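You operate a simulated robot arm through the tools that you are given. There is no shell and no other tool. Be economical: measure what you need, move in short steps, check, and stop when the job is done.

You are at the controls of a simulated two-armed robot. One attempt, no reset.

TASK
Wipe the lint off the reader's plate and read the cream peg tray.
Fine: yellow cloth, put back; switch on after wiping, press READ once; the tray stays on the plate. What is to be rubbed or washed off counts as gone when no trace of it is left.

It is judged by the outcome, as a careful person would: the job done as asked, and still so three seconds after it is handed in. It fails if anything else is knocked over, pushed out of place, dropped, spilled or broken. Flat cloth is picked up by pressing the open fingertips on it (5 to 10 N) and closing them slowly along it; thin cloth reads only 2 to 8 mm in the jaws.

THE ROBOT
Two 7-joint arms with two-finger parallel grippers on one trunk that stands fixed in place. Base frame: the origin is at the foot of the trunk, x ahead of it, y to its left, z up; the work surface is at about z = 0.8. Units: m, degrees, N and s.
The left shoulder is at [0.077, 0.182, 1.062], the right one opposite. With the tool pointing down near the work surface each hand reaches from about 0.32 to 0.76 m from the base axis, measured 20 degrees to its own side. Payload 3.91 kg a hand.
Tool frame (each hand has its own): the origin (TCP) lies between the finger pads and is the grasp point; the fingertips stand 0.03 m ahead of it; z points along the fingers, y is the line along which they close. Largest opening 0.11 m; finger width 0.02, thickness 0.01; the body of the gripper, 0.048 by 0.112 m, starts 0.055 m behind the TCP.
Orientation is that of the tool frame in the base frame, as a unit quaternion [w, x, y, z]. With the fingers straight down and closing along the base's y, the tool's x points along the base's -x, its y along +y and its z along -z.

THE INTERFACE
- The arms move only by the tool servo_tool. It takes "left_steps", "right_steps" or both (then of equal length, played together; a hand with none holds still); each is one flat list of numbers, 7 for each row, row after row: the closure, from 0 (fully open) to 1 (shut), then the shift along the base's x, y, z in units of 200 mm (1.0 is 200 mm), then the turn, a rotation vector about the base's x, y, z in units of 45 degrees (1.0 is 45 degrees). In form: [gripper, x, y, z, wx, wy, wz, gripper, x, y, z, wx, wy, wz, ...]. A call has 1 to 12 rows; each row is the pose to reach, as a shift and turn from the pose commanded when the call began. A call with a number of a shift or a turn outside -1 to 1 is refused whole. Each row takes 0.2 s and may step no farther than 0.05 m and 8.6 degrees from the row before; otherwise, or with a gripper value out of range, the whole call is refused. Where a pose cannot be reached the arm comes as near as it can. A force on the tool above 40 N (or 10 N above the force at the start of the call, whichever is more), or a blocked arm, ends the call early, and 0.2 s more pass. The fingers move at their own pace (about 0.072 m/s each) and stop on an object; they squeeze with about 42 N. The grip force told is the motor's: it shows also when the fingers shut on nothing. Time passes only in rows, and 0.2 s behind the last, so rows that repeat a pose let the fingers close. It gives the time, the measured TCP pose, the force on the tool (base axes), the opening and the grip force at its end, in the units of the frame above (readings bear some noise), with the torque about the TCP (base axes, N m) and any sound that the robot's microphone picked up, and new pictures: "views" is both (left out), scene, wrist or none (wrist: the cameras of the hands that moved).
- Cameras (640 x 400 px; columns grow to the right, rows downward): "scene" is now at [0.2136, -0.0499, 1.2653]; the picture's right is [-0.55, -0.84, 0.00], its down [-0.35, 0.23, -0.91] and it looks along [0.76, -0.50, -0.42] (base axes); focal length 230 px, centre (320, 200). "left" rides on the left gripper at [0.072, -0.017, -0.103] in its tool frame; the picture's right is [0.23, 0.97, 0.00], its down [-0.76, 0.18, -0.62] and it looks along [-0.61, 0.14, 0.78] (tool axes); focal length 222 px, centre (320, 200). "right" rides on the right gripper at [0.072, 0.017, -0.103] in its tool frame; the picture's right is [-0.23, 0.97, 0.00], its down [-0.76, -0.18, -0.62] and it looks along [-0.61, -0.14, 0.78] (tool axes); focal length 222 px, centre (320, 200).
- lift_body(by): slides the trunk up (or, below 0, down) by that many m; the arms and the scene camera ride with it, the base frame stays. It gives what a move gives, with no picture.
- turn_head(pan, tilt): turns the head with the scene camera to pan (to the left, within 80 degrees either way) and tilt (down, from -29 to 69), counted from straight ahead of the robot. It gives what a move gives, and a new picture of the scene camera.
- measure_at(camera, pixels): for up to 12 pixels [column, row] of the newest picture of that camera ("zoom" is the newest enlarged one), the place [x, y, z] in the base frame of the surface seen there, good to about 0.002 m. It takes no simulated time.
- inspect(camera, box): a new picture of the part [left, top, right, bottom] of that camera's present view, enlarged. It takes no simulated time.
- sign_off(): hands the job in; it is judged then, once.

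Work in short steps. Measure before you move; look again where a grasp or a placing could have gone wrong, and mend it. You have 80 turns and 200 pictures in all, those below and enlarged ones among them. Open the grippers and draw the arms clear of the work before you hand the job in, unless the task says otherwise; then end with one line.

The tools are called by a JSON object that holds its "fn" and its "kwargs". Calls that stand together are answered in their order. servo_tool: Moves the arms, as the interface text tells. Its arguments: {"type":"object","properties":{"left_steps":{"type":"array","items":{"type":"number"}},"right_steps":{"type":"array","items":{"type":"number"}},"views":{"type":"string","enum":["both","scene","wrist","none"]}},"required":[]} The other tools are called the same way: lift_body (by) slides the trunk up or down; turn_head (pan, tilt) turns the head that bears the scene camera; measure_at (camera, pixels) gives the place of the surface under pixels of a picture; inspect (camera, box) takes an enlarged picture of a part of a camera's view; sign_off () hands the job in.

At the start:

```text
time: 0.0
left_eef_pos: [0.4325, -0.0005, 1.1103]
left_tcp_rot: [-0.001, 0.0, 1.0, 0.0]
left_ft_force: [-0.1, -0.9, -0.2]
left_wrist_torque: [0.02, -0.03, 0.04]
left_width: 0.1099
left_gripper_force: 0.1
right_eef_pos: [0.3691, -0.4715, 1.1666]
right_tcp_rot: [0.002, 0.0, 1.0, -0.001]
right_ft_force: [-0.2, 0.4, 1.0]
right_wrist_torque: [-0.01, 0.01, -0.01]
right_width: 0.11
right_gripper_force: 0.1
trunk travel left (down, up): [-0.325, 0.189]
head pan, tilt: [-33.3, 24.7]
```

scene: 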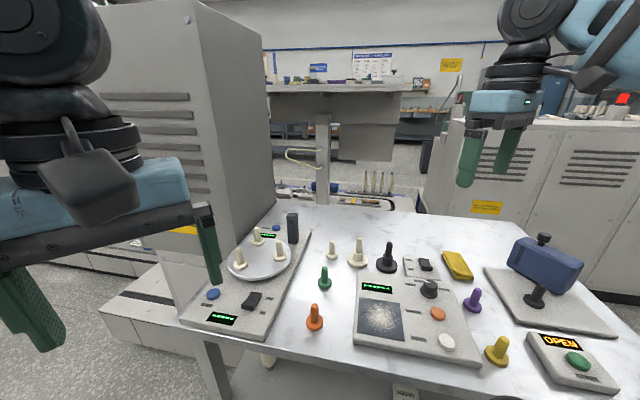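
right: 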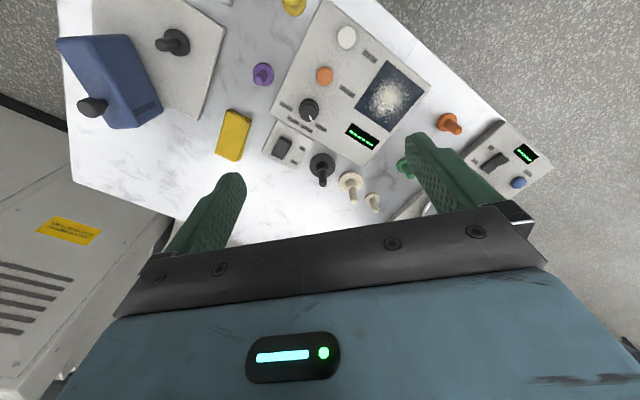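
left: 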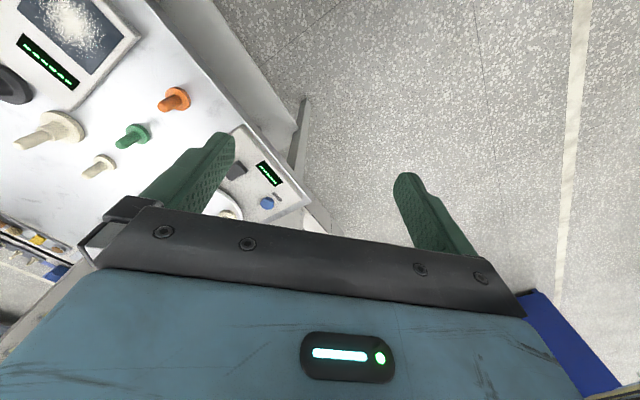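

I'll look closer at the reader (around 420,310) and the dish with cream pegs (around 260,255).

{"fn": "inspect", "kwargs": {"camera": "scene", "box": [340, 230, 500, 370]}}

{"fn": "inspect", "kwargs": {"camera": "scene", "box": [180, 200, 340, 340]}}

{"fn": "inspect", "kwargs": {"camera": "scene", "box": [460, 220, 640, 400]}}

{"fn": "inspect", "kwargs": {"camera": "right", "box": [220, 20, 460, 220]}}

```text
2.86 times, centred on (420, 300) of scene
```

zoom: 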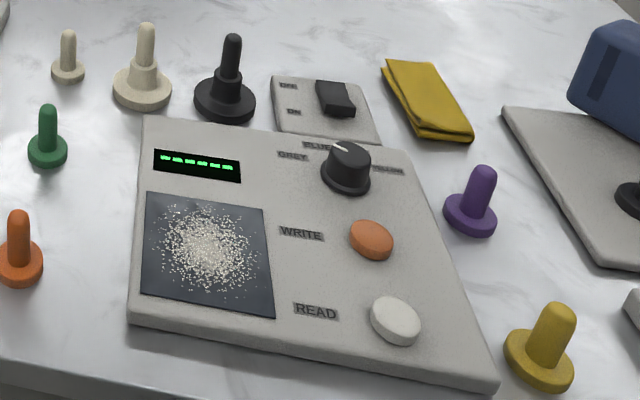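

```text
2.86 times, centred on (260, 270) of scene
```

zoom: 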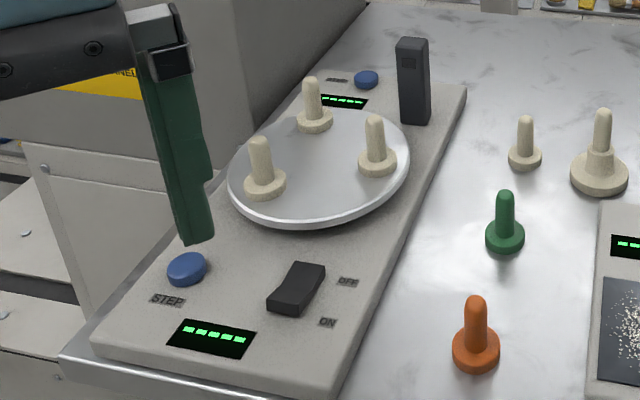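

```text
2.22 times, centred on (550, 310) of scene
```

zoom: 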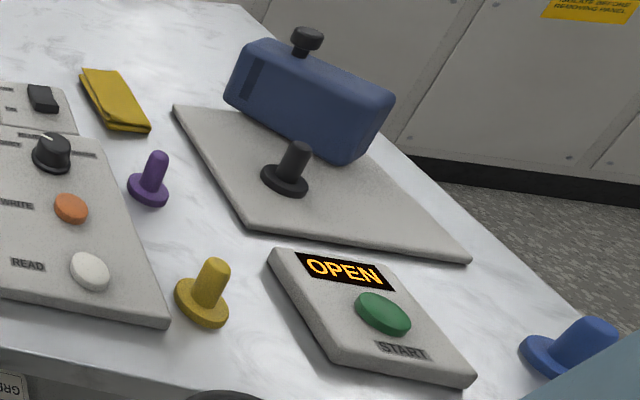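

```text
2.00 times, centred on (340, 120) of right
```

zoom: 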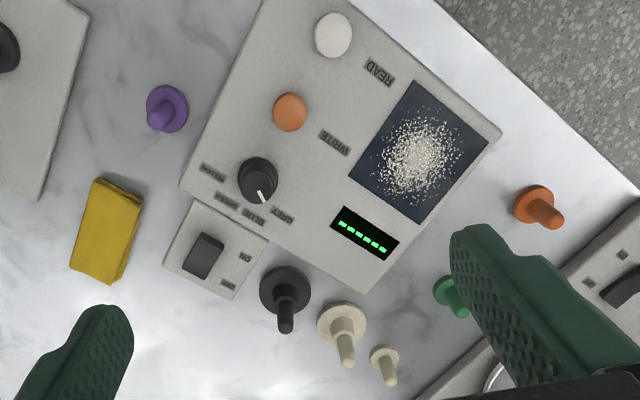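

The cream candidates are at (332,250), (357,255) and on the dish; I'll zoom in hard on them and on labels, and check sizes.

{"fn": "inspect", "kwargs": {"camera": "scene", "box": [310, 230, 400, 290]}}

{"fn": "inspect", "kwargs": {"camera": "scene", "box": [400, 250, 480, 310]}}

{"fn": "turn_head", "kwargs": {"pan": -20, "tilt": 45}}

```text
6.67 times, centred on (355, 260) of scene
```

zoom: 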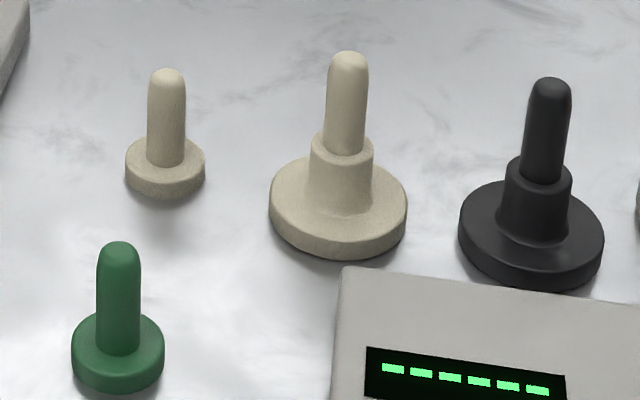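

```text
6.67 times, centred on (440, 280) of scene
```

zoom: 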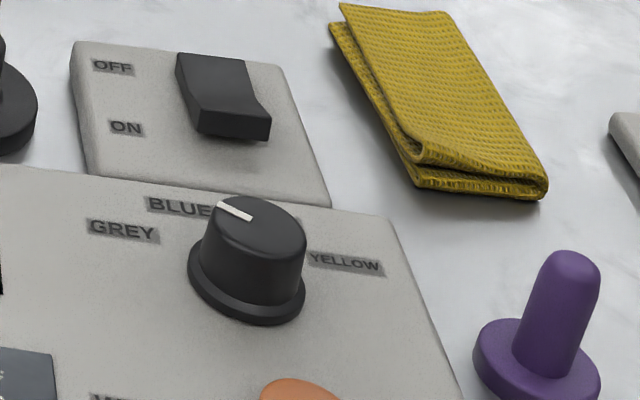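

```text
time: 0.8
left_eef_pos: [0.4322, 0.0003, 1.1117]
left_tcp_rot: [0.0, 0.001, 1.0, 0.0]
left_ft_force: [-0.6, 1.0, -0.2]
left_wrist_torque: [0.03, -0.03, 0.01]
left_width: 0.1102
left_gripper_force: 0.0
right_eef_pos: [0.3701, -0.4715, 1.1672]
right_tcp_rot: [0.001, 0.0, 1.0, 0.001]
right_ft_force: [-0.3, 0.9, -0.3]
right_wrist_torque: [-0.02, -0.02, -0.04]
right_width: 0.1101
right_gripper_force: 0.0
trunk travel left (down, up): [-0.325, 0.189]
head pan, tilt: [-20.0, 45.0]
```

scene: 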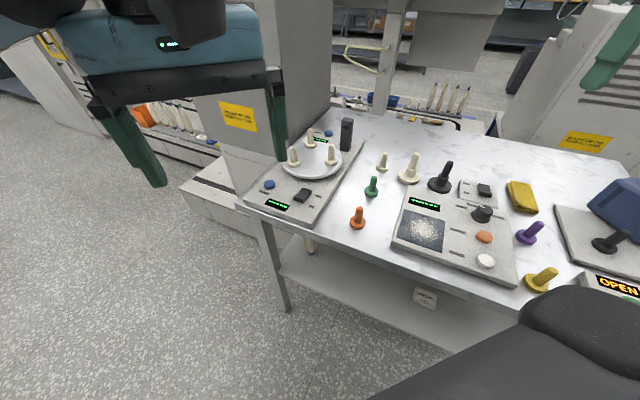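

The large cream flanged piece at (410,168) is the tray-sized one (like the black one). I'll measure the key places and read the card at (424,297).

{"fn": "inspect", "kwargs": {"camera": "scene", "box": [400, 280, 450, 315]}}

{"fn": "inspect", "kwargs": {"camera": "scene", "box": [360, 140, 560, 300]}}

```text
11.43 times, centred on (425, 298) of scene
```

zoom: 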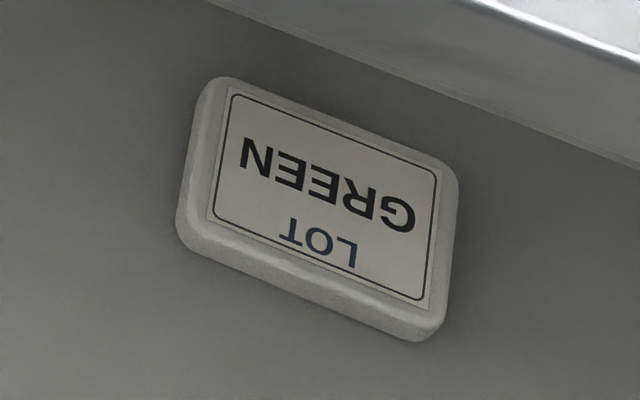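

```text
2.50 times, centred on (460, 220) of scene
```

zoom: 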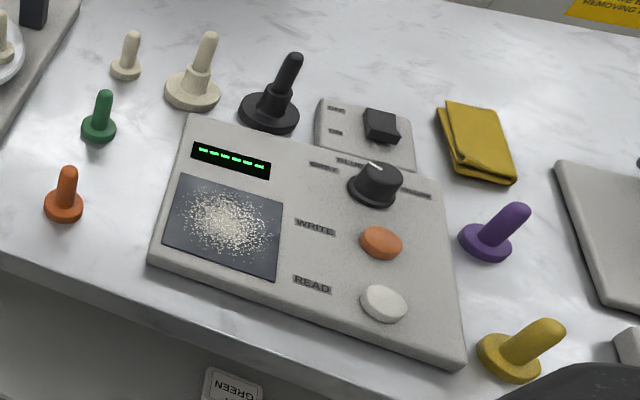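

Measure in this zoomed picture: tray, plate corners, rocker, READ, cloth corners, obstacles.

{"fn": "measure_at", "kwargs": {"camera": "zoom", "pixels": [[181, 176], [284, 205], [277, 279], [163, 243], [208, 38], [192, 105], [380, 112], [370, 137], [383, 300], [448, 103], [495, 112], [514, 178]]}}

{"fn": "measure_at", "kwargs": {"camera": "zoom", "pixels": [[460, 172], [368, 170], [380, 240], [270, 112], [104, 95], [66, 170], [518, 208], [548, 325], [190, 113], [153, 262], [463, 370], [437, 140]]}}

{"fn": "inspect", "kwargs": {"camera": "scene", "box": [450, 172, 510, 212]}}

{"fn": "inspect", "kwargs": {"camera": "scene", "box": [500, 170, 550, 220]}}

```text
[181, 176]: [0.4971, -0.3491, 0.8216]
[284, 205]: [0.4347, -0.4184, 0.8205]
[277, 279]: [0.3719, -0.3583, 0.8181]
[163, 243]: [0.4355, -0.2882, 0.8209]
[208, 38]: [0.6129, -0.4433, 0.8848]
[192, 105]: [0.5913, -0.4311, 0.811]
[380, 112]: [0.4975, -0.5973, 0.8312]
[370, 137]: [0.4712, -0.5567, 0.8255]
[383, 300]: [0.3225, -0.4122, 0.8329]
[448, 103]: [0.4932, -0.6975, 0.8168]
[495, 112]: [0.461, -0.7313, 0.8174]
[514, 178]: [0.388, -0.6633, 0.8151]
```

```text
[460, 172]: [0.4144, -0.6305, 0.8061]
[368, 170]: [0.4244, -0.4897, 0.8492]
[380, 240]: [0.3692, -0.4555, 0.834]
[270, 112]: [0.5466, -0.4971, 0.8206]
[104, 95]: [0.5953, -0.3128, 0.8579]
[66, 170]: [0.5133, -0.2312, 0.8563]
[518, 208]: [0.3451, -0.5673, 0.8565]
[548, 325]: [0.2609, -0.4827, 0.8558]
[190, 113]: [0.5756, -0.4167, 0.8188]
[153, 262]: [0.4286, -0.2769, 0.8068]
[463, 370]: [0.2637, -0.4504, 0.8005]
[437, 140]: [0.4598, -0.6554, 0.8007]
```

```text
10.00 times, centred on (480, 192) of scene
```

zoom: 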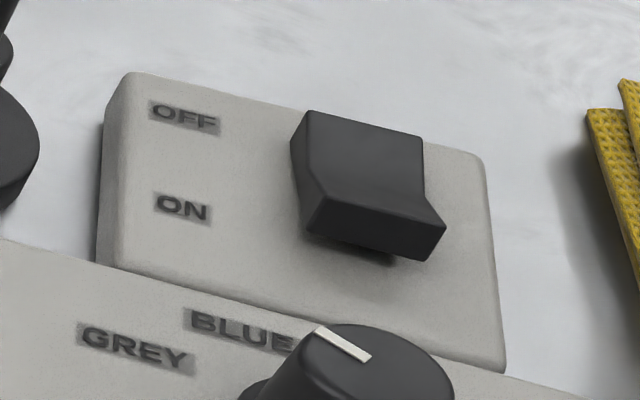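

```text
8.00 times, centred on (525, 195) of scene
```

zoom: 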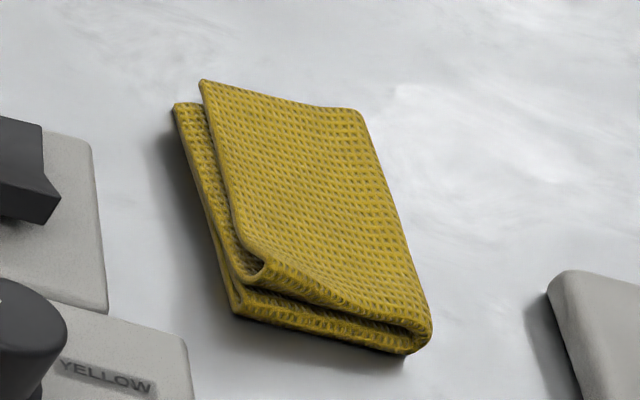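

The rocker is low at OFF, raised at the ON end, so it is off. The cloth pad centre is about (0.441,-0.681), 47 mm wide along (0.69,0.73), top z≈0.817. I'll bring the right hand above it, turned -43° so it closes across its width.

{"fn": "servo_tool", "kwargs": {"right_steps": [0, 0.05, -0.14, -0.13, 0, 0, -0.14, 0, 0.1, -0.28, -0.26, 0, 0, -0.28, 0, 0.15, -0.42, -0.4, 0, 0, -0.42, 0, 0.2, -0.56, -0.54, 0, 0, -0.56, 0, 0.25, -0.7, -0.68, 0, 0, -0.7, 0, 0.3, -0.84, -0.82, 0, 0, -0.84, 0, 0.355, -0.99, -0.95, 0, 0, -0.964, 0, 0.355, -0.99, -0.95, 0, 0, -0.964], "views": "both"}}

```text
time: 2.6
left_eef_pos: [0.4307, 0.0003, 1.111]
left_tcp_rot: [0.0, 0.0, 1.0, 0.0]
left_ft_force: [0.5, 0.3, -0.2]
left_wrist_torque: [0.0, -0.03, 0.02]
left_width: 0.1099
left_gripper_force: 0.0
right_eef_pos: [0.4429, -0.6688, 0.9765]
right_tcp_rot: [0.0, 0.369, 0.929, -0.001]
right_ft_force: [0.0, 0.5, 0.1]
right_wrist_torque: [0.01, -0.01, -0.03]
right_width: 0.11
right_gripper_force: 0.1
trunk travel left (down, up): [-0.325, 0.189]
head pan, tilt: [-20.0, 45.0]
```

scene: 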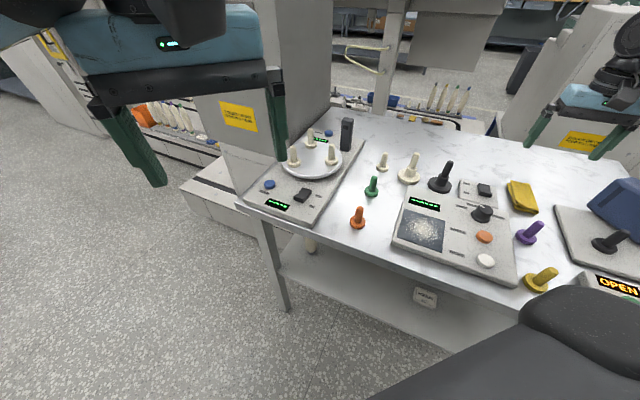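
right: 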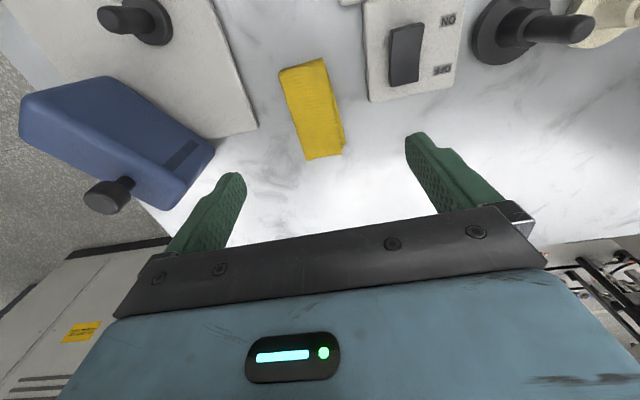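

Measure the cloth in the wrist view, corners near (280,70),(324,58),(343,153),(304,158), and the blue arm nearby.

{"fn": "measure_at", "kwargs": {"camera": "right", "pixels": [[282, 72], [322, 62], [340, 150], [308, 156], [312, 105], [330, 120], [213, 150], [172, 205], [257, 125], [370, 100], [118, 195], [450, 95]]}}

{"fn": "inspect", "kwargs": {"camera": "right", "box": [250, 30, 380, 180]}}

```text
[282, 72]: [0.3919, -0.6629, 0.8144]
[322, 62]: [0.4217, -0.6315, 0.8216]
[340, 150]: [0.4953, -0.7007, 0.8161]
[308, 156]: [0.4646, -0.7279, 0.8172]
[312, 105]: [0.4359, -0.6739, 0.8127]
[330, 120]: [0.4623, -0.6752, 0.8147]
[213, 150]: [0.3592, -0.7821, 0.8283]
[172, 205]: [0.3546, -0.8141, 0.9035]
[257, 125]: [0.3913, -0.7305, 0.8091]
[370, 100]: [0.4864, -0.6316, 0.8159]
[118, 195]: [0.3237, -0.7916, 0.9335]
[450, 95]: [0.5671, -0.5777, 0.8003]
```

```text
2.67 times, centred on (315, 105) of right
```

zoom: 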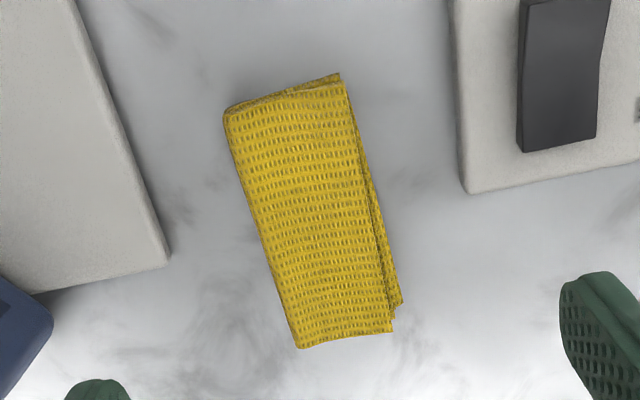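

Cloth centre (0.443,-0.681), 43 mm wide. I'll straddle it with ~66 mm opening and tips about 5 mm above the table, then close slowly in a following call.

{"fn": "servo_tool", "kwargs": {"right_steps": [0.2, 0, -0.06, -0.15, 0, 0, 0, 0.4, 0, -0.06, -0.35, 0, 0, 0, 0.4, 0, -0.06, -0.55, 0, 0, 0, 0.4, 0, -0.06, -0.65, 0, 0, 0, 0.4, 0, -0.06, -0.7, 0, 0, 0, 0.4, 0, -0.06, -0.7, 0, 0, 0], "views": "wrist"}}

```text
time: 4.0
left_eef_pos: [0.4324, -0.0002, 1.1126]
left_tcp_rot: [0.0, 0.0, 1.0, 0.001]
left_ft_force: [0.7, 0.3, 0.5]
left_wrist_torque: [-0.02, -0.01, -0.02]
left_width: 0.11
left_gripper_force: 0.1
right_eef_pos: [0.4422, -0.6818, 0.8343]
right_tcp_rot: [0.001, 0.369, 0.929, 0.0]
right_ft_force: [-1.6, -0.9, 0.5]
right_wrist_torque: [-0.02, 0.03, -0.01]
right_width: 0.0662
right_gripper_force: 0.0
trunk travel left (down, up): [-0.325, 0.189]
head pan, tilt: [-20.0, 45.0]
```

right: 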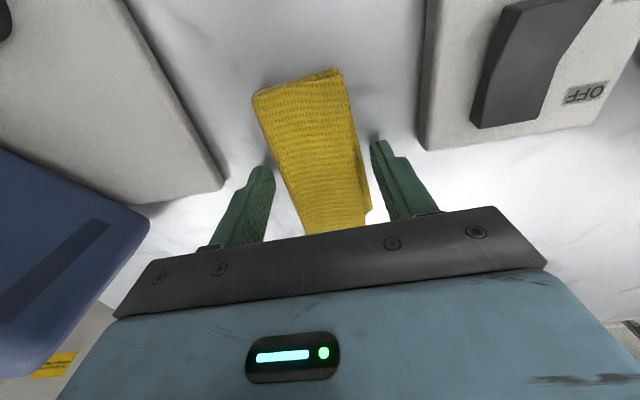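

The fingers straddle the pad evenly. Close slowly.

{"fn": "servo_tool", "kwargs": {"right_steps": [0.5, 0, 0, 0, 0, 0, 0, 0.58, 0, 0, 0, 0, 0, 0, 0.64, 0, 0, 0, 0, 0, 0, 0.7, 0, 0, 0, 0, 0, 0, 0.76, 0, 0, 0, 0, 0, 0, 0.82, 0, 0, 0, 0, 0, 0, 0.88, 0, 0, 0, 0, 0, 0, 0.94, 0, 0, 0, 0, 0, 0, 1, 0, 0, 0, 0, 0, 0, 1, 0, 0, 0, 0, 0, 0], "views": "wrist"}}

```text
time: 6.2
left_eef_pos: [0.4328, -0.001, 1.1115]
left_tcp_rot: [0.0, 0.0, 1.0, 0.0]
left_ft_force: [-0.4, 0.1, 0.6]
left_wrist_torque: [-0.01, 0.01, 0.03]
left_width: 0.1098
left_gripper_force: 0.1
right_eef_pos: [0.4442, -0.6815, 0.8348]
right_tcp_rot: [0.0, 0.369, 0.929, 0.0]
right_ft_force: [0.4, 1.1, 0.8]
right_wrist_torque: [-0.01, -0.02, 0.02]
right_width: 0.0545
right_gripper_force: 42.7
trunk travel left (down, up): [-0.325, 0.189]
head pan, tilt: [-20.0, 45.0]
```

right: 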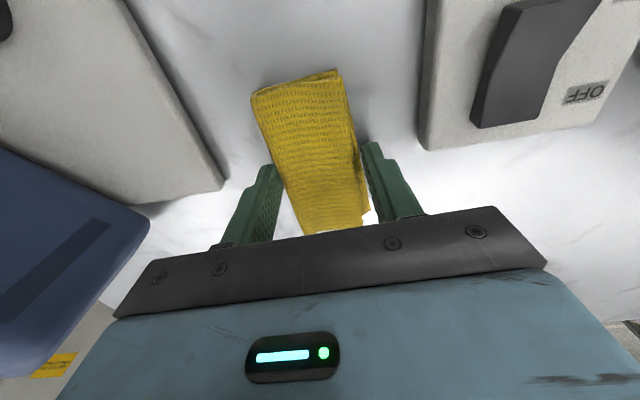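

The pad holds as a stiff body at 54 mm with full grip. Lift 0.10 and check.

{"fn": "servo_tool", "kwargs": {"right_steps": [1, 0, 0, 0.1, 0, 0, 0, 1, 0, 0, 0.3, 0, 0, 0, 1, 0, 0, 0.5, 0, 0, 0, 1, 0, 0, 0.55, 0, 0, 0], "views": "both"}}

```text
time: 7.2
left_eef_pos: [0.432, -0.001, 1.111]
left_tcp_rot: [0.0, 0.001, 1.0, 0.0]
left_ft_force: [0.2, 0.4, 0.3]
left_wrist_torque: [-0.02, 0.0, 0.0]
left_width: 0.11
left_gripper_force: 0.1
right_eef_pos: [0.4403, -0.6816, 0.9453]
right_tcp_rot: [0.0, 0.369, 0.929, 0.0]
right_ft_force: [-0.7, 0.5, -0.4]
right_wrist_torque: [0.0, 0.02, -0.01]
right_width: 0.0547
right_gripper_force: 42.2
trunk travel left (down, up): [-0.325, 0.189]
head pan, tilt: [-20.0, 45.0]
```

scene: 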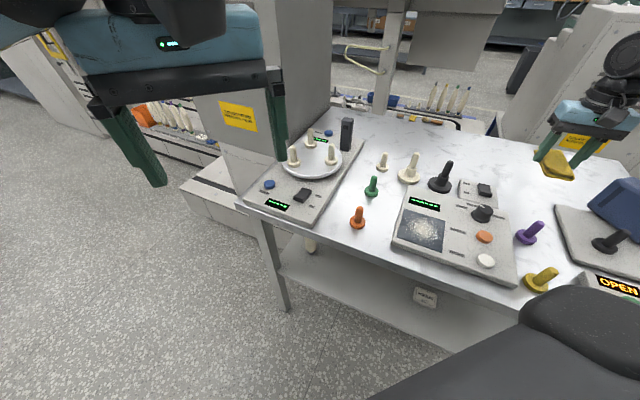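
right: 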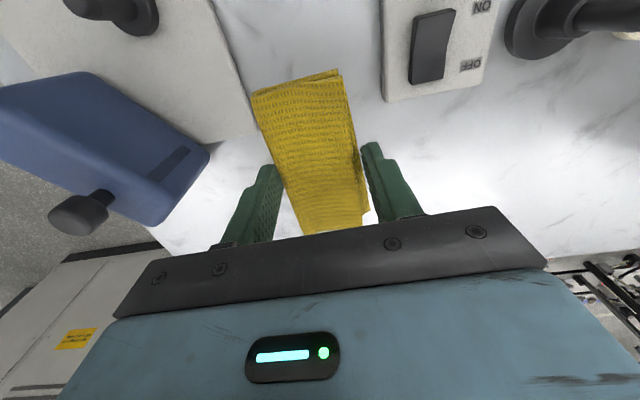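

The pad is held level. Carry it toward the plate at height (bottom ≈0.91, clear of pegs at 0.886).

{"fn": "servo_tool", "kwargs": {"right_steps": [1, 0.02, 0.22, 0, 0, 0, 0, 1, 0.03, 0.45, 0, 0, 0, 0, 1, 0.04, 0.68, 0, 0, 0, 0, 1, 0.05, 0.9, 0, 0, 0, 0], "views": "none"}}

{"fn": "servo_tool", "kwargs": {"right_steps": [1, 0.01, 0.22, 0, 0, 0, 0, 1, 0.02, 0.45, 0, 0, 0, 0, 1, 0.03, 0.68, 0, 0, 0, 0, 1, 0.035, 0.865, -0.1, 0, 0, 0, 1, 0.035, 0.865, -0.3, 0, 0, 0, 1, 0.035, 0.865, -0.4, 0, 0, 0, 1, 0.035, 0.865, -0.4, 0, 0, 0], "views": "both"}}

```text
time: 8.2
left_eef_pos: [0.4318, -0.0001, 1.1121]
left_tcp_rot: [0.0, 0.001, 1.0, 0.0]
left_ft_force: [0.2, 0.2, 0.3]
left_wrist_torque: [-0.01, 0.0, -0.02]
left_width: 0.1101
left_gripper_force: 0.1
right_eef_pos: [0.4523, -0.4981, 0.9443]
right_tcp_rot: [0.0, 0.37, 0.929, 0.0]
right_ft_force: [0.8, 0.1, 0.0]
right_wrist_torque: [0.02, 0.01, 0.0]
right_width: 0.0546
right_gripper_force: 42.1
trunk travel left (down, up): [-0.325, 0.189]
head pan, tilt: [-20.0, 45.0]
```

```text
time: 9.8
left_eef_pos: [0.4319, -0.0001, 1.1116]
left_tcp_rot: [-0.001, 0.0, 1.0, 0.0]
left_ft_force: [-0.3, 1.0, -0.4]
left_wrist_torque: [0.04, -0.02, 0.0]
left_width: 0.11
left_gripper_force: 0.0
right_eef_pos: [0.4551, -0.3267, 0.8659]
right_tcp_rot: [0.002, 0.369, 0.929, 0.0]
right_ft_force: [0.5, -0.5, -0.4]
right_wrist_torque: [-0.01, 0.0, -0.02]
right_width: 0.0547
right_gripper_force: 42.4
trunk travel left (down, up): [-0.325, 0.189]
head pan, tilt: [-20.0, 45.0]
```

scene: 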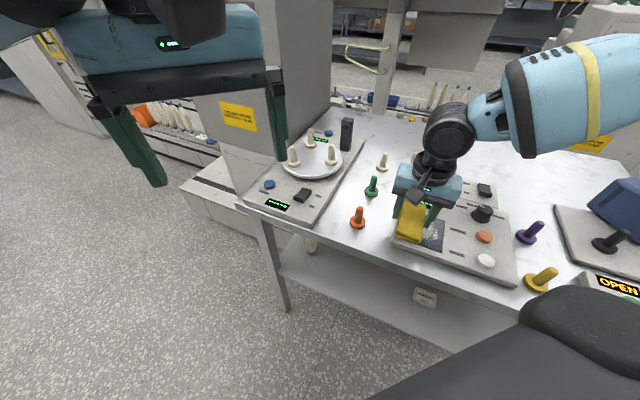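
right: 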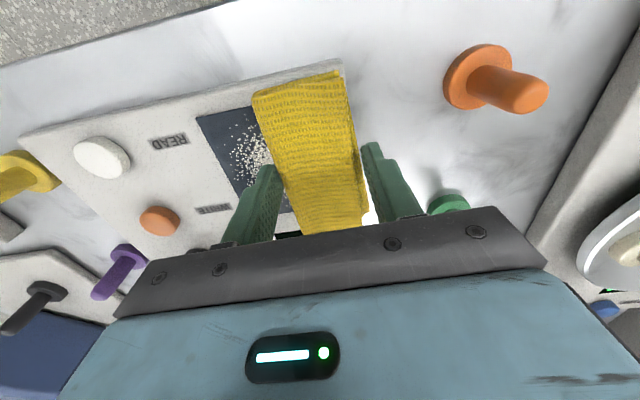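

Positioned over the left edge of the plate. Lower to light contact.

{"fn": "servo_tool", "kwargs": {"right_steps": [1, 0, 0, -0.03, 0, 0, 0, 1, 0, 0, -0.05, 0, 0, 0, 1, 0, 0, -0.06, 0, 0, 0, 1, 0, 0, -0.065, 0, 0, 0], "views": "none"}}

```text
time: 10.8
left_eef_pos: [0.4316, 0.0002, 1.1114]
left_tcp_rot: [0.0, 0.0, 1.0, 0.001]
left_ft_force: [0.4, -0.3, -0.2]
left_wrist_torque: [0.0, 0.02, 0.0]
left_width: 0.11
left_gripper_force: 0.1
right_eef_pos: [0.4574, -0.3295, 0.8543]
right_tcp_rot: [0.002, 0.369, 0.93, 0.0]
right_ft_force: [-2.9, -0.6, 12.5]
right_wrist_torque: [0.09, 0.29, 0.06]
right_width: 0.0546
right_gripper_force: 42.3
trunk travel left (down, up): [-0.325, 0.189]
head pan, tilt: [-20.0, 45.0]
```

Contact at 12.5 N. Sweep 70 mm across the plate and back.

{"fn": "servo_tool", "kwargs": {"right_steps": [1, -0.05, -0.055, -0.065, 0, 0, 0, 1, -0.1, -0.11, -0.065, 0, 0, 0, 1, -0.15, -0.165, -0.065, 0, 0, 0, 1, -0.2, -0.22, -0.065, 0, 0, 0, 1, -0.24, -0.265, -0.065, 0, 0, 0, 1, -0.2, -0.22, -0.065, 0, 0, 0, 1, -0.15, -0.165, -0.065, 0, 0, 0, 1, -0.1, -0.11, -0.065, 0, 0, 0, 1, -0.05, -0.055, -0.065, 0, 0, 0, 1, 0, 0, -0.065, 0, 0, 0], "views": "wrist"}}

```text
time: 11.2
left_eef_pos: [0.4311, -0.0004, 1.1122]
left_tcp_rot: [0.001, 0.0, 1.0, 0.0]
left_ft_force: [-0.3, 0.4, -0.3]
left_wrist_torque: [-0.03, -0.01, 0.03]
left_width: 0.11
left_gripper_force: 0.0
right_eef_pos: [0.4579, -0.3302, 0.8543]
right_tcp_rot: [0.009, 0.368, 0.93, 0.01]
right_ft_force: [-5.6, 6.2, 15.4]
right_wrist_torque: [0.0, 0.33, -0.14]
right_width: 0.0547
right_gripper_force: 42.0
trunk travel left (down, up): [-0.325, 0.189]
head pan, tilt: [-20.0, 45.0]
stopped in row 1 (right hand): the force on the tool passed its limit at 48 N (the readings are from after the stop); the commanded pose is now the measured one
```

right: 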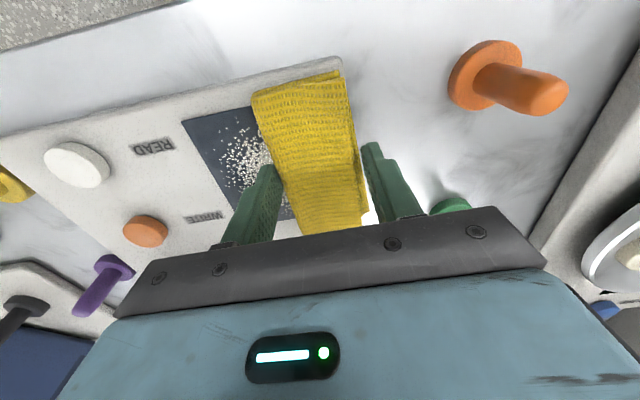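

The stroke stopped at 48 N, so the pad bit. I'll lift 20 mm, straighten the small tilt, and check nothing has shifted.

{"fn": "servo_tool", "kwargs": {"right_steps": [1, 0, 0, 0.05, -0.015, 0.031, -0.003, 1, 0, 0, 0.1, -0.015, 0.031, -0.003, 1, 0, 0, 0.1, -0.015, 0.031, -0.003], "views": "both"}}

{"fn": "inspect", "kwargs": {"camera": "scene", "box": [360, 140, 560, 300]}}

{"fn": "measure_at", "kwargs": {"camera": "zoom", "pixels": [[278, 278], [284, 205], [383, 300], [463, 370], [153, 262], [164, 245], [380, 240]]}}

```text
time: 12.0
left_eef_pos: [0.4324, 0.0004, 1.1126]
left_tcp_rot: [-0.001, 0.001, 1.0, 0.0]
left_ft_force: [0.3, -0.2, -0.3]
left_wrist_torque: [0.04, -0.02, 0.01]
left_width: 0.1098
left_gripper_force: 0.0
right_eef_pos: [0.4581, -0.3334, 0.8717]
right_tcp_rot: [-0.001, 0.37, 0.929, -0.003]
right_ft_force: [-0.5, 0.8, -0.2]
right_wrist_torque: [0.0, -0.02, 0.01]
right_width: 0.0546
right_gripper_force: 41.4
trunk travel left (down, up): [-0.325, 0.189]
head pan, tilt: [-20.0, 45.0]
```

scene: 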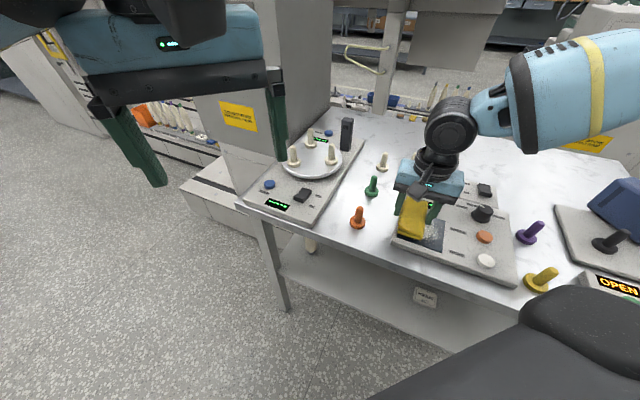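
right: 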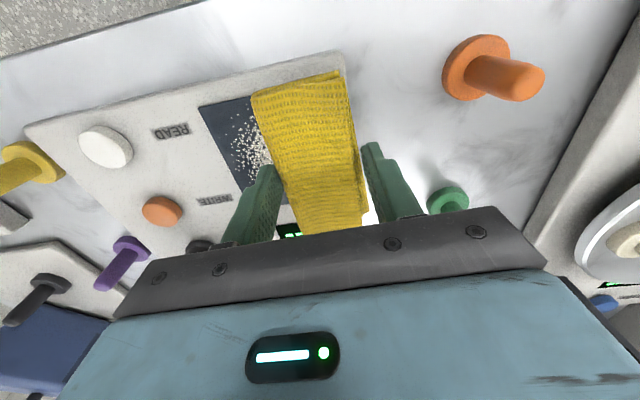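

```text
2.50 times, centred on (460, 220) of scene
```

zoom: 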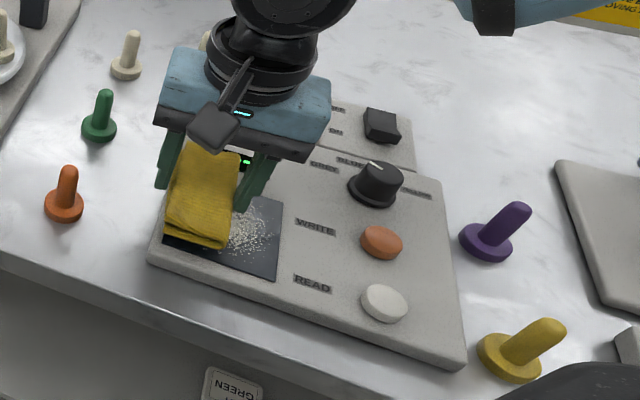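

```text
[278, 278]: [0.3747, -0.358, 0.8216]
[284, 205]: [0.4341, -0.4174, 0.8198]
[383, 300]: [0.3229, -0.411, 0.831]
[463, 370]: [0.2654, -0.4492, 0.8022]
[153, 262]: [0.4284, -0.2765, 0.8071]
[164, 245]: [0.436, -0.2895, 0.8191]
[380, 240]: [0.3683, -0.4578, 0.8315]
```

Nothing moved. Try again from a more central start with lighter pressing and slow 5 mm steps.

{"fn": "servo_tool", "kwargs": {"right_steps": [1, -0.05, -0.055, 0, 0, 0, 0, 1, -0.05, -0.055, -0.06, 0, 0, 0, 1, -0.05, -0.055, -0.09, 0, 0, 0, 1, -0.05, -0.055, -0.1, 0, 0, 0, 1, -0.06, -0.066, -0.1, 0, 0, 0, 1, -0.075, -0.0825, -0.1, 0, 0, 0, 1, -0.09, -0.099, -0.1, 0, 0, 0, 1, -0.105, -0.1155, -0.1, 0, 0, 0], "views": "wrist"}}

```text
time: 13.8
left_eef_pos: [0.4312, 0.0009, 1.112]
left_tcp_rot: [0.0, 0.0, 1.0, -0.001]
left_ft_force: [0.4, 0.5, 0.0]
left_wrist_torque: [-0.02, -0.02, 0.02]
left_width: 0.1101
left_gripper_force: 0.1
right_eef_pos: [0.4379, -0.3525, 0.8529]
right_tcp_rot: [0.003, 0.369, 0.93, 0.0]
right_ft_force: [7.7, 6.1, 25.5]
right_wrist_torque: [0.28, -0.95, 0.15]
right_width: 0.0544
right_gripper_force: 41.7
trunk travel left (down, up): [-0.325, 0.189]
head pan, tilt: [-20.0, 45.0]
```

right: 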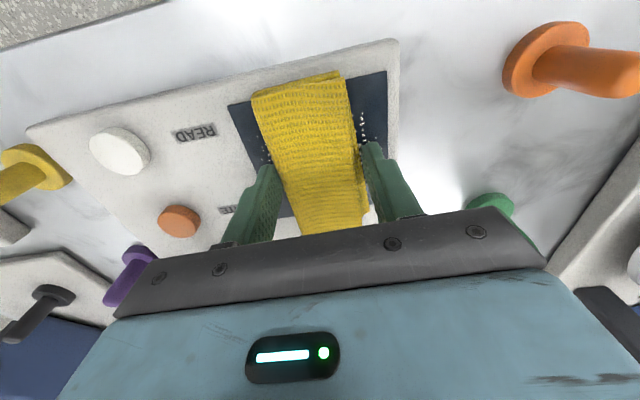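

It slides now (25 N normal, a bit much) and lint vanishes under it. Raise 1.5 mm and continue the strokes both ways.

{"fn": "servo_tool", "kwargs": {"right_steps": [1, -0.015, -0.017, 0.007, 0, 0, 0, 1, -0.04, -0.044, 0.007, 0, 0, 0, 1, -0.065, -0.072, 0.007, 0, 0, 0, 1, -0.09, -0.1, 0.007, 0, 0, 0, 1, -0.065, -0.072, 0.007, 0, 0, 0, 1, -0.04, -0.044, 0.007, 0, 0, 0, 1, -0.015, -0.017, 0.007, 0, 0, 0, 1, 0.01, 0.011, 0.007, 0, 0, 0, 1, 0.035, 0.039, 0.007, 0, 0, 0, 1, 0.06, 0.066, 0.007, 0, 0, 0, 1, 0.085, 0.094, 0.007, 0, 0, 0, 1, 0.1, 0.11, 0.007, 0, 0, 0], "views": "wrist"}}

```text
time: 16.4
left_eef_pos: [0.4297, 0.0002, 1.1111]
left_tcp_rot: [0.001, 0.0, 1.0, 0.0]
left_ft_force: [0.5, -0.5, -0.2]
left_wrist_torque: [0.0, 0.03, -0.01]
left_width: 0.11
left_gripper_force: 0.2
right_eef_pos: [0.4559, -0.3307, 0.8533]
right_tcp_rot: [0.0, 0.37, 0.929, -0.001]
right_ft_force: [-5.0, -6.7, 18.0]
right_wrist_torque: [0.08, 0.02, -0.03]
right_width: 0.0544
right_gripper_force: 42.4
trunk travel left (down, up): [-0.325, 0.189]
head pan, tilt: [-20.0, 45.0]
```

right: 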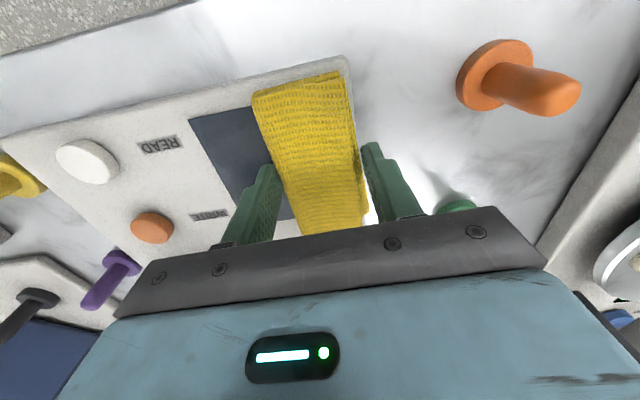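

The exposed part looks clean. Lift and move aside to look at the whole plate.

{"fn": "servo_tool", "kwargs": {"right_steps": [1, 0, 0, 0.1, 0, 0, 0, 1, 0, 0, 0.3, 0, 0, 0, 1, 0, 0, 0.47, 0, 0, 0, 1, 0, -0.22, 0.47, 0, 0, 0, 1, 0, -0.45, 0.47, 0, 0, 0, 1, 0, -0.68, 0.47, 0, 0, 0, 1, 0, -0.9, 0.47, 0, 0, 0], "views": "scene"}}

{"fn": "inspect", "kwargs": {"camera": "scene", "box": [390, 190, 480, 260]}}

```text
time: 18.0
left_eef_pos: [0.4319, -0.0002, 1.1115]
left_tcp_rot: [0.0, 0.0, 1.0, 0.0]
left_ft_force: [-0.2, -0.5, -0.6]
left_wrist_torque: [0.0, 0.0, 0.01]
left_width: 0.11
left_gripper_force: 0.0
right_eef_pos: [0.4539, -0.5154, 0.9468]
right_tcp_rot: [-0.001, 0.369, 0.929, -0.001]
right_ft_force: [-0.5, 0.1, -0.6]
right_wrist_torque: [0.0, -0.05, -0.01]
right_width: 0.0547
right_gripper_force: 42.6
trunk travel left (down, up): [-0.325, 0.189]
head pan, tilt: [-20.0, 45.0]
```

scene: 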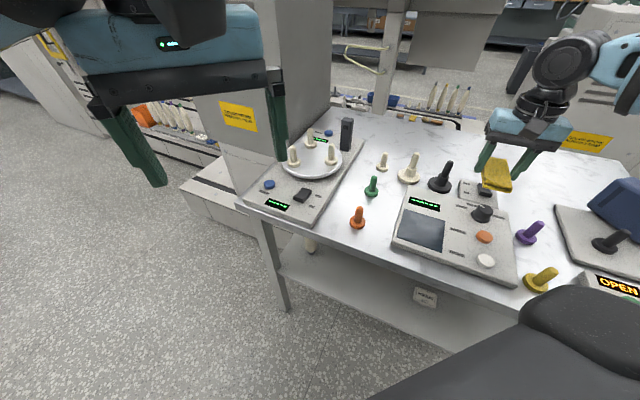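

```text
5.71 times, centred on (435, 225) of scene
```

zoom: 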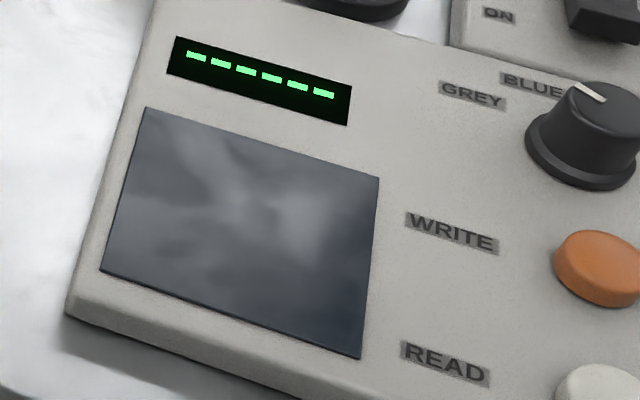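

There's a faint haze in the middle that may be residue or reflection; I'll wipe again to compare. Return to just above the plate centre.

{"fn": "servo_tool", "kwargs": {"right_steps": [1, -0.02, 0.2, 0, 0, 0, 0, 1, -0.05, 0.43, 0, 0, 0, 0, 1, -0.1, 0.66, 0, 0, 0, 0, 1, -0.1, 0.79, -0.15, 0, 0, 0, 1, -0.1, 0.79, -0.35, 0, 0, 0, 1, -0.1, 0.79, -0.44, 0, 0, 0, 1, -0.1, 0.79, -0.465, 0, 0, 0, 1, -0.1, 0.79, -0.475, 0, 0, 0], "views": "none"}}

{"fn": "servo_tool", "kwargs": {"right_steps": [1, -0.015, -0.017, 0, 0, 0, 0, 1, -0.04, -0.044, 0, 0, 0, 0, 1, -0.065, -0.072, 0, 0, 0, 0, 1, -0.09, -0.1, 0, 0, 0, 0, 1, -0.065, -0.072, 0, 0, 0, 0, 1, -0.04, -0.044, 0, 0, 0, 0, 1, -0.015, -0.017, 0, 0, 0, 0, 1, 0.01, 0.011, 0, 0, 0, 0, 1, 0.035, 0.039, 0, 0, 0, 0, 1, 0.06, 0.066, 0, 0, 0, 0, 1, 0.085, 0.094, 0, 0, 0, 0, 1, 0.1, 0.11, 0, 0, 0, 0], "views": "none"}}

{"fn": "servo_tool", "kwargs": {"right_steps": [1, -0.025, -0.028, 0, 0, 0, 0, 1, -0.05, -0.055, 0, 0, 0, 0, 1, -0.075, -0.083, 0, 0, 0, 0, 1, -0.1, -0.11, 0, 0, 0, 0, 1, -0.125, -0.137, 0, 0, 0, 0, 1, -0.15, -0.165, 0, 0, 0, 0, 1, -0.175, -0.192, 0, 0, 0, 0, 1, -0.15, -0.165, 0, 0, 0, 0, 1, -0.125, -0.137, 0, 0, 0, 0, 1, -0.1, -0.11, 0, 0, 0, 0], "views": "none"}}

```text
time: 19.8
left_eef_pos: [0.4315, -0.0004, 1.1126]
left_tcp_rot: [0.001, 0.001, 1.0, 0.0]
left_ft_force: [0.2, -0.5, -0.2]
left_wrist_torque: [-0.02, -0.03, -0.01]
left_width: 0.1102
left_gripper_force: 0.0
right_eef_pos: [0.4386, -0.3542, 0.8544]
right_tcp_rot: [0.0, 0.37, 0.929, -0.001]
right_ft_force: [-0.7, -5.1, 12.8]
right_wrist_torque: [0.29, 0.12, 0.05]
right_width: 0.0546
right_gripper_force: 41.4
trunk travel left (down, up): [-0.325, 0.189]
head pan, tilt: [-20.0, 45.0]
```

```text
time: 22.4
left_eef_pos: [0.432, 0.0008, 1.1124]
left_tcp_rot: [0.001, 0.0, 1.0, 0.0]
left_ft_force: [0.2, 0.3, 0.5]
left_wrist_torque: [-0.02, -0.03, 0.02]
left_width: 0.1103
left_gripper_force: 0.1
right_eef_pos: [0.4556, -0.3306, 0.8541]
right_tcp_rot: [0.0, 0.37, 0.929, -0.002]
right_ft_force: [-5.5, -6.1, 16.7]
right_wrist_torque: [-0.23, 0.21, 0.02]
right_width: 0.0546
right_gripper_force: 42.6
trunk travel left (down, up): [-0.325, 0.189]
head pan, tilt: [-20.0, 45.0]
```

```text
time: 24.6
left_eef_pos: [0.4316, 0.001, 1.1121]
left_tcp_rot: [0.001, 0.001, 1.0, 0.0]
left_ft_force: [-0.3, -0.1, 0.2]
left_wrist_torque: [0.01, -0.02, -0.02]
left_width: 0.1101
left_gripper_force: 0.0
right_eef_pos: [0.4374, -0.3534, 0.8517]
right_tcp_rot: [0.001, 0.369, 0.929, -0.002]
right_ft_force: [-3.3, -3.1, 10.7]
right_wrist_torque: [-0.1, 0.11, 0.0]
right_width: 0.0545
right_gripper_force: 41.9
trunk travel left (down, up): [-0.325, 0.189]
head pan, tilt: [-20.0, 45.0]
```

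Lift away again and compare the plate.

{"fn": "servo_tool", "kwargs": {"right_steps": [1, 0, 0, 0.1, 0, 0, 0, 1, 0, 0, 0.3, 0, 0, 0, 1, 0, 0, 0.475, 0, 0, 0, 1, 0.03, -0.22, 0.475, 0, 0, 0, 1, 0.05, -0.45, 0.475, 0, 0, 0, 1, 0.05, -0.68, 0.475, 0, 0, 0, 1, 0.05, -0.9, 0.475, 0, 0, 0], "views": "both"}}

{"fn": "inspect", "kwargs": {"camera": "scene", "box": [390, 190, 480, 260]}}

```text
time: 26.2
left_eef_pos: [0.4332, -0.0011, 1.1116]
left_tcp_rot: [-0.001, 0.0, 1.0, 0.0]
left_ft_force: [-0.4, 0.0, -0.3]
left_wrist_torque: [0.01, 0.0, -0.01]
left_width: 0.1098
left_gripper_force: 0.0
right_eef_pos: [0.4472, -0.532, 0.9487]
right_tcp_rot: [0.0, 0.369, 0.93, -0.001]
right_ft_force: [-0.2, -1.0, -0.2]
right_wrist_torque: [0.0, 0.01, 0.04]
right_width: 0.0548
right_gripper_force: 42.5
trunk travel left (down, up): [-0.325, 0.189]
head pan, tilt: [-20.0, 45.0]
```

scene: 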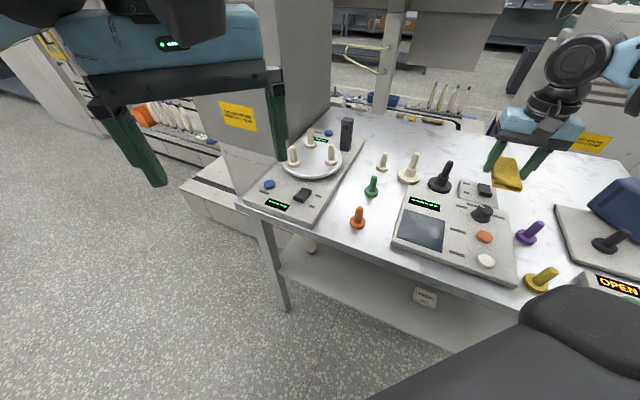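
right: 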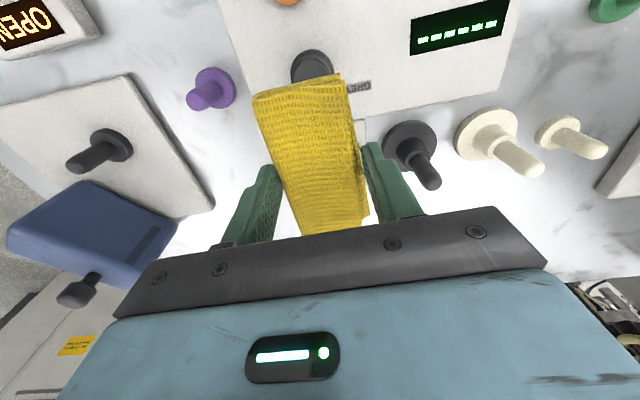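

```text
5.71 times, centred on (435, 225) of scene
```

zoom: 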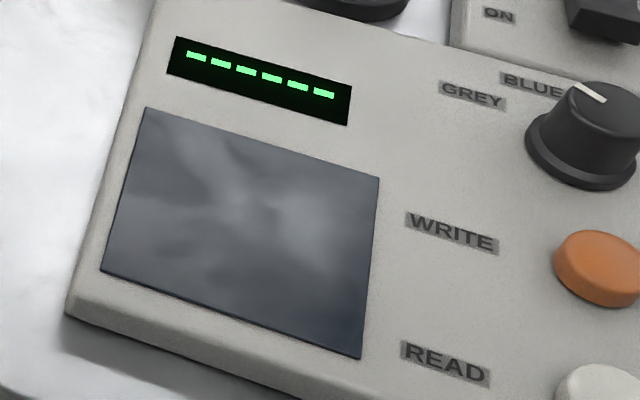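

Identical pattern after re-wiping: it's the plate's own sheen, so the plate is clean. Now carry the cloth back to (0.4425,-0.6815).

{"fn": "servo_tool", "kwargs": {"right_steps": [1, 0, -0.22, 0, 0, 0, 0, 1, -0.01, -0.44, 0, 0, 0, 0, 1, -0.02, -0.64, 0, 0, 0, 0, 1, -0.022, -0.74, -0.05, 0, 0, 0, 1, -0.022, -0.74, -0.25, 0, 0, 0, 1, -0.022, -0.74, -0.42, 0, 0, 0, 1, -0.022, -0.74, -0.52, 0, 0, 0, 1, -0.022, -0.74, -0.55, 0, 0, 0, 1, -0.022, -0.74, -0.565, 0, 0, 0, 1, -0.022, -0.74, -0.573, 0, 0, 0], "views": "wrist"}}

```text
time: 28.4
left_eef_pos: [0.4326, 0.0004, 1.1119]
left_tcp_rot: [0.0, 0.0, 1.0, 0.0]
left_ft_force: [0.5, 0.2, -0.5]
left_wrist_torque: [0.01, 0.02, -0.01]
left_width: 0.1099
left_gripper_force: 0.1
right_eef_pos: [0.4415, -0.6832, 0.8334]
right_tcp_rot: [-0.001, 0.369, 0.929, -0.001]
right_ft_force: [0.4, 0.1, -0.8]
right_wrist_torque: [-0.01, 0.01, 0.01]
right_width: 0.0543
right_gripper_force: 41.9
trunk travel left (down, up): [-0.325, 0.189]
head pan, tilt: [-20.0, 45.0]
```

right: 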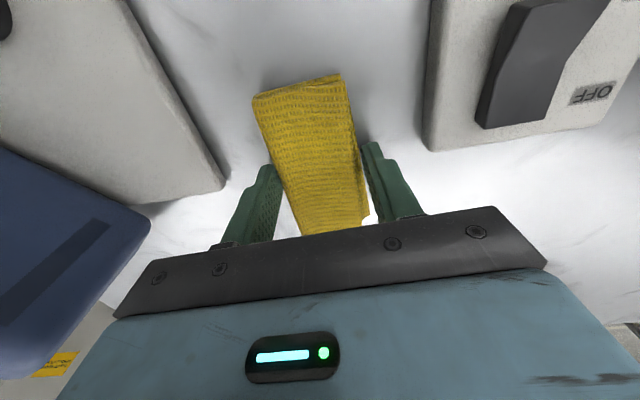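

At the table within a millimetre or so. Lower 1 mm more and open gently, then rise.

{"fn": "servo_tool", "kwargs": {"right_steps": [1, 0, 0, -0.006, 0, 0, 0, 1, 0, 0, -0.006, 0, 0, 0, 0.49, 0, 0, -0.006, 0, 0, 0, 0.44, 0, 0, -0.006, 0, 0, 0, 0.38, 0, 0, -0.006, 0, 0, 0, 0.36, 0, 0, 0.05, 0, 0, 0, 0.36, 0, 0, 0.2, 0, 0, 0, 0.36, 0, 0, 0.4, 0, 0, 0, 0.36, 0, 0, 0.6, 0, 0, 0], "views": "both"}}

```text
time: 30.4
left_eef_pos: [0.4323, 0.0007, 1.1113]
left_tcp_rot: [-0.001, 0.0, 1.0, 0.0]
left_ft_force: [0.5, 0.7, -0.3]
left_wrist_torque: [0.04, 0.02, 0.0]
left_width: 0.1101
left_gripper_force: 0.1
right_eef_pos: [0.4398, -0.6824, 0.9521]
right_tcp_rot: [-0.002, 0.37, 0.929, -0.002]
right_ft_force: [0.4, 0.6, -0.1]
right_wrist_torque: [0.01, 0.0, 0.0]
right_width: 0.0703
right_gripper_force: 0.2
trunk travel left (down, up): [-0.325, 0.189]
head pan, tilt: [-20.0, 45.0]
```

scene: 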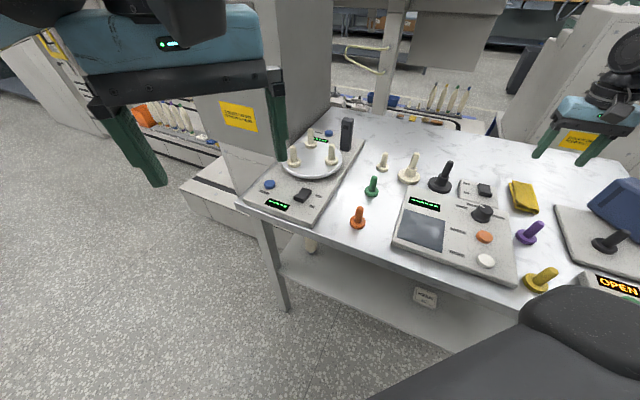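
right: 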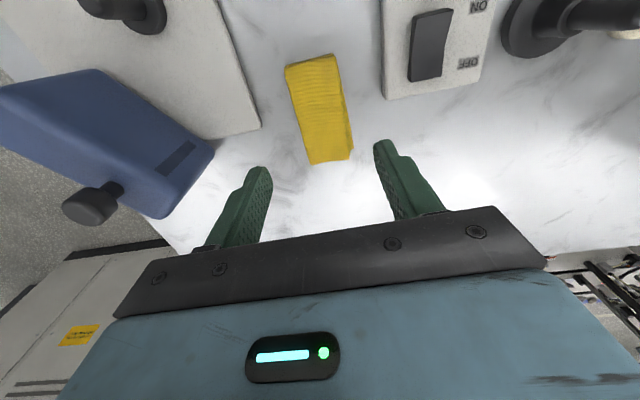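

Cloth is back in place. Measure the rocker and the cream tray in the wrist and scene views.

{"fn": "measure_at", "kwargs": {"camera": "right", "pixels": [[417, 17], [452, 12], [443, 76], [412, 78], [433, 20], [430, 45], [427, 70], [310, 65], [330, 155]]}}

{"fn": "inspect", "kwargs": {"camera": "scene", "box": [390, 140, 500, 220]}}

{"fn": "measure_at", "kwargs": {"camera": "zoom", "pixels": [[145, 80], [134, 108], [120, 170], [60, 210], [115, 248], [175, 215], [310, 135], [290, 200], [547, 258], [520, 275], [575, 290], [555, 305]]}}

```text
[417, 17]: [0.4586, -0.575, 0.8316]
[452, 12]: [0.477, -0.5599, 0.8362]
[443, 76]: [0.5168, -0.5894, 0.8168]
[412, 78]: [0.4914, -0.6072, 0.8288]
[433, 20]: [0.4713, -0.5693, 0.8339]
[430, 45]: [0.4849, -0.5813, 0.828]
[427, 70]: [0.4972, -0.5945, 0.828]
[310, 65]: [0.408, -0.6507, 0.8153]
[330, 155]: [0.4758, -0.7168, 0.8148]
```

```text
5.00 times, centred on (445, 180) of scene
```

zoom: 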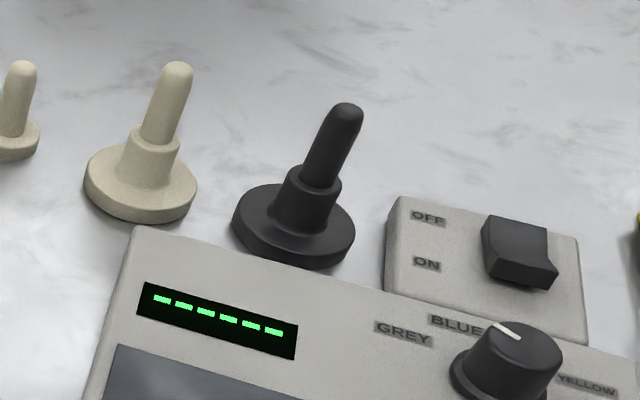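

```text
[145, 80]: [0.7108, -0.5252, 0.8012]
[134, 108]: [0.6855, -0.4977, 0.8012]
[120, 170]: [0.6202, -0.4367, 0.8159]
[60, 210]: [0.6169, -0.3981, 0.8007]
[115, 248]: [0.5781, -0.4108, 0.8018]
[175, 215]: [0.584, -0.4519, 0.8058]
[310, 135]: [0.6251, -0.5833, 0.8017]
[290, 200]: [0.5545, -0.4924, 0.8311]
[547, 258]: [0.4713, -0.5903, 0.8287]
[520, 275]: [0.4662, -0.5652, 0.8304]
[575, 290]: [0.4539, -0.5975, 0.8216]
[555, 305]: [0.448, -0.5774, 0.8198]
```

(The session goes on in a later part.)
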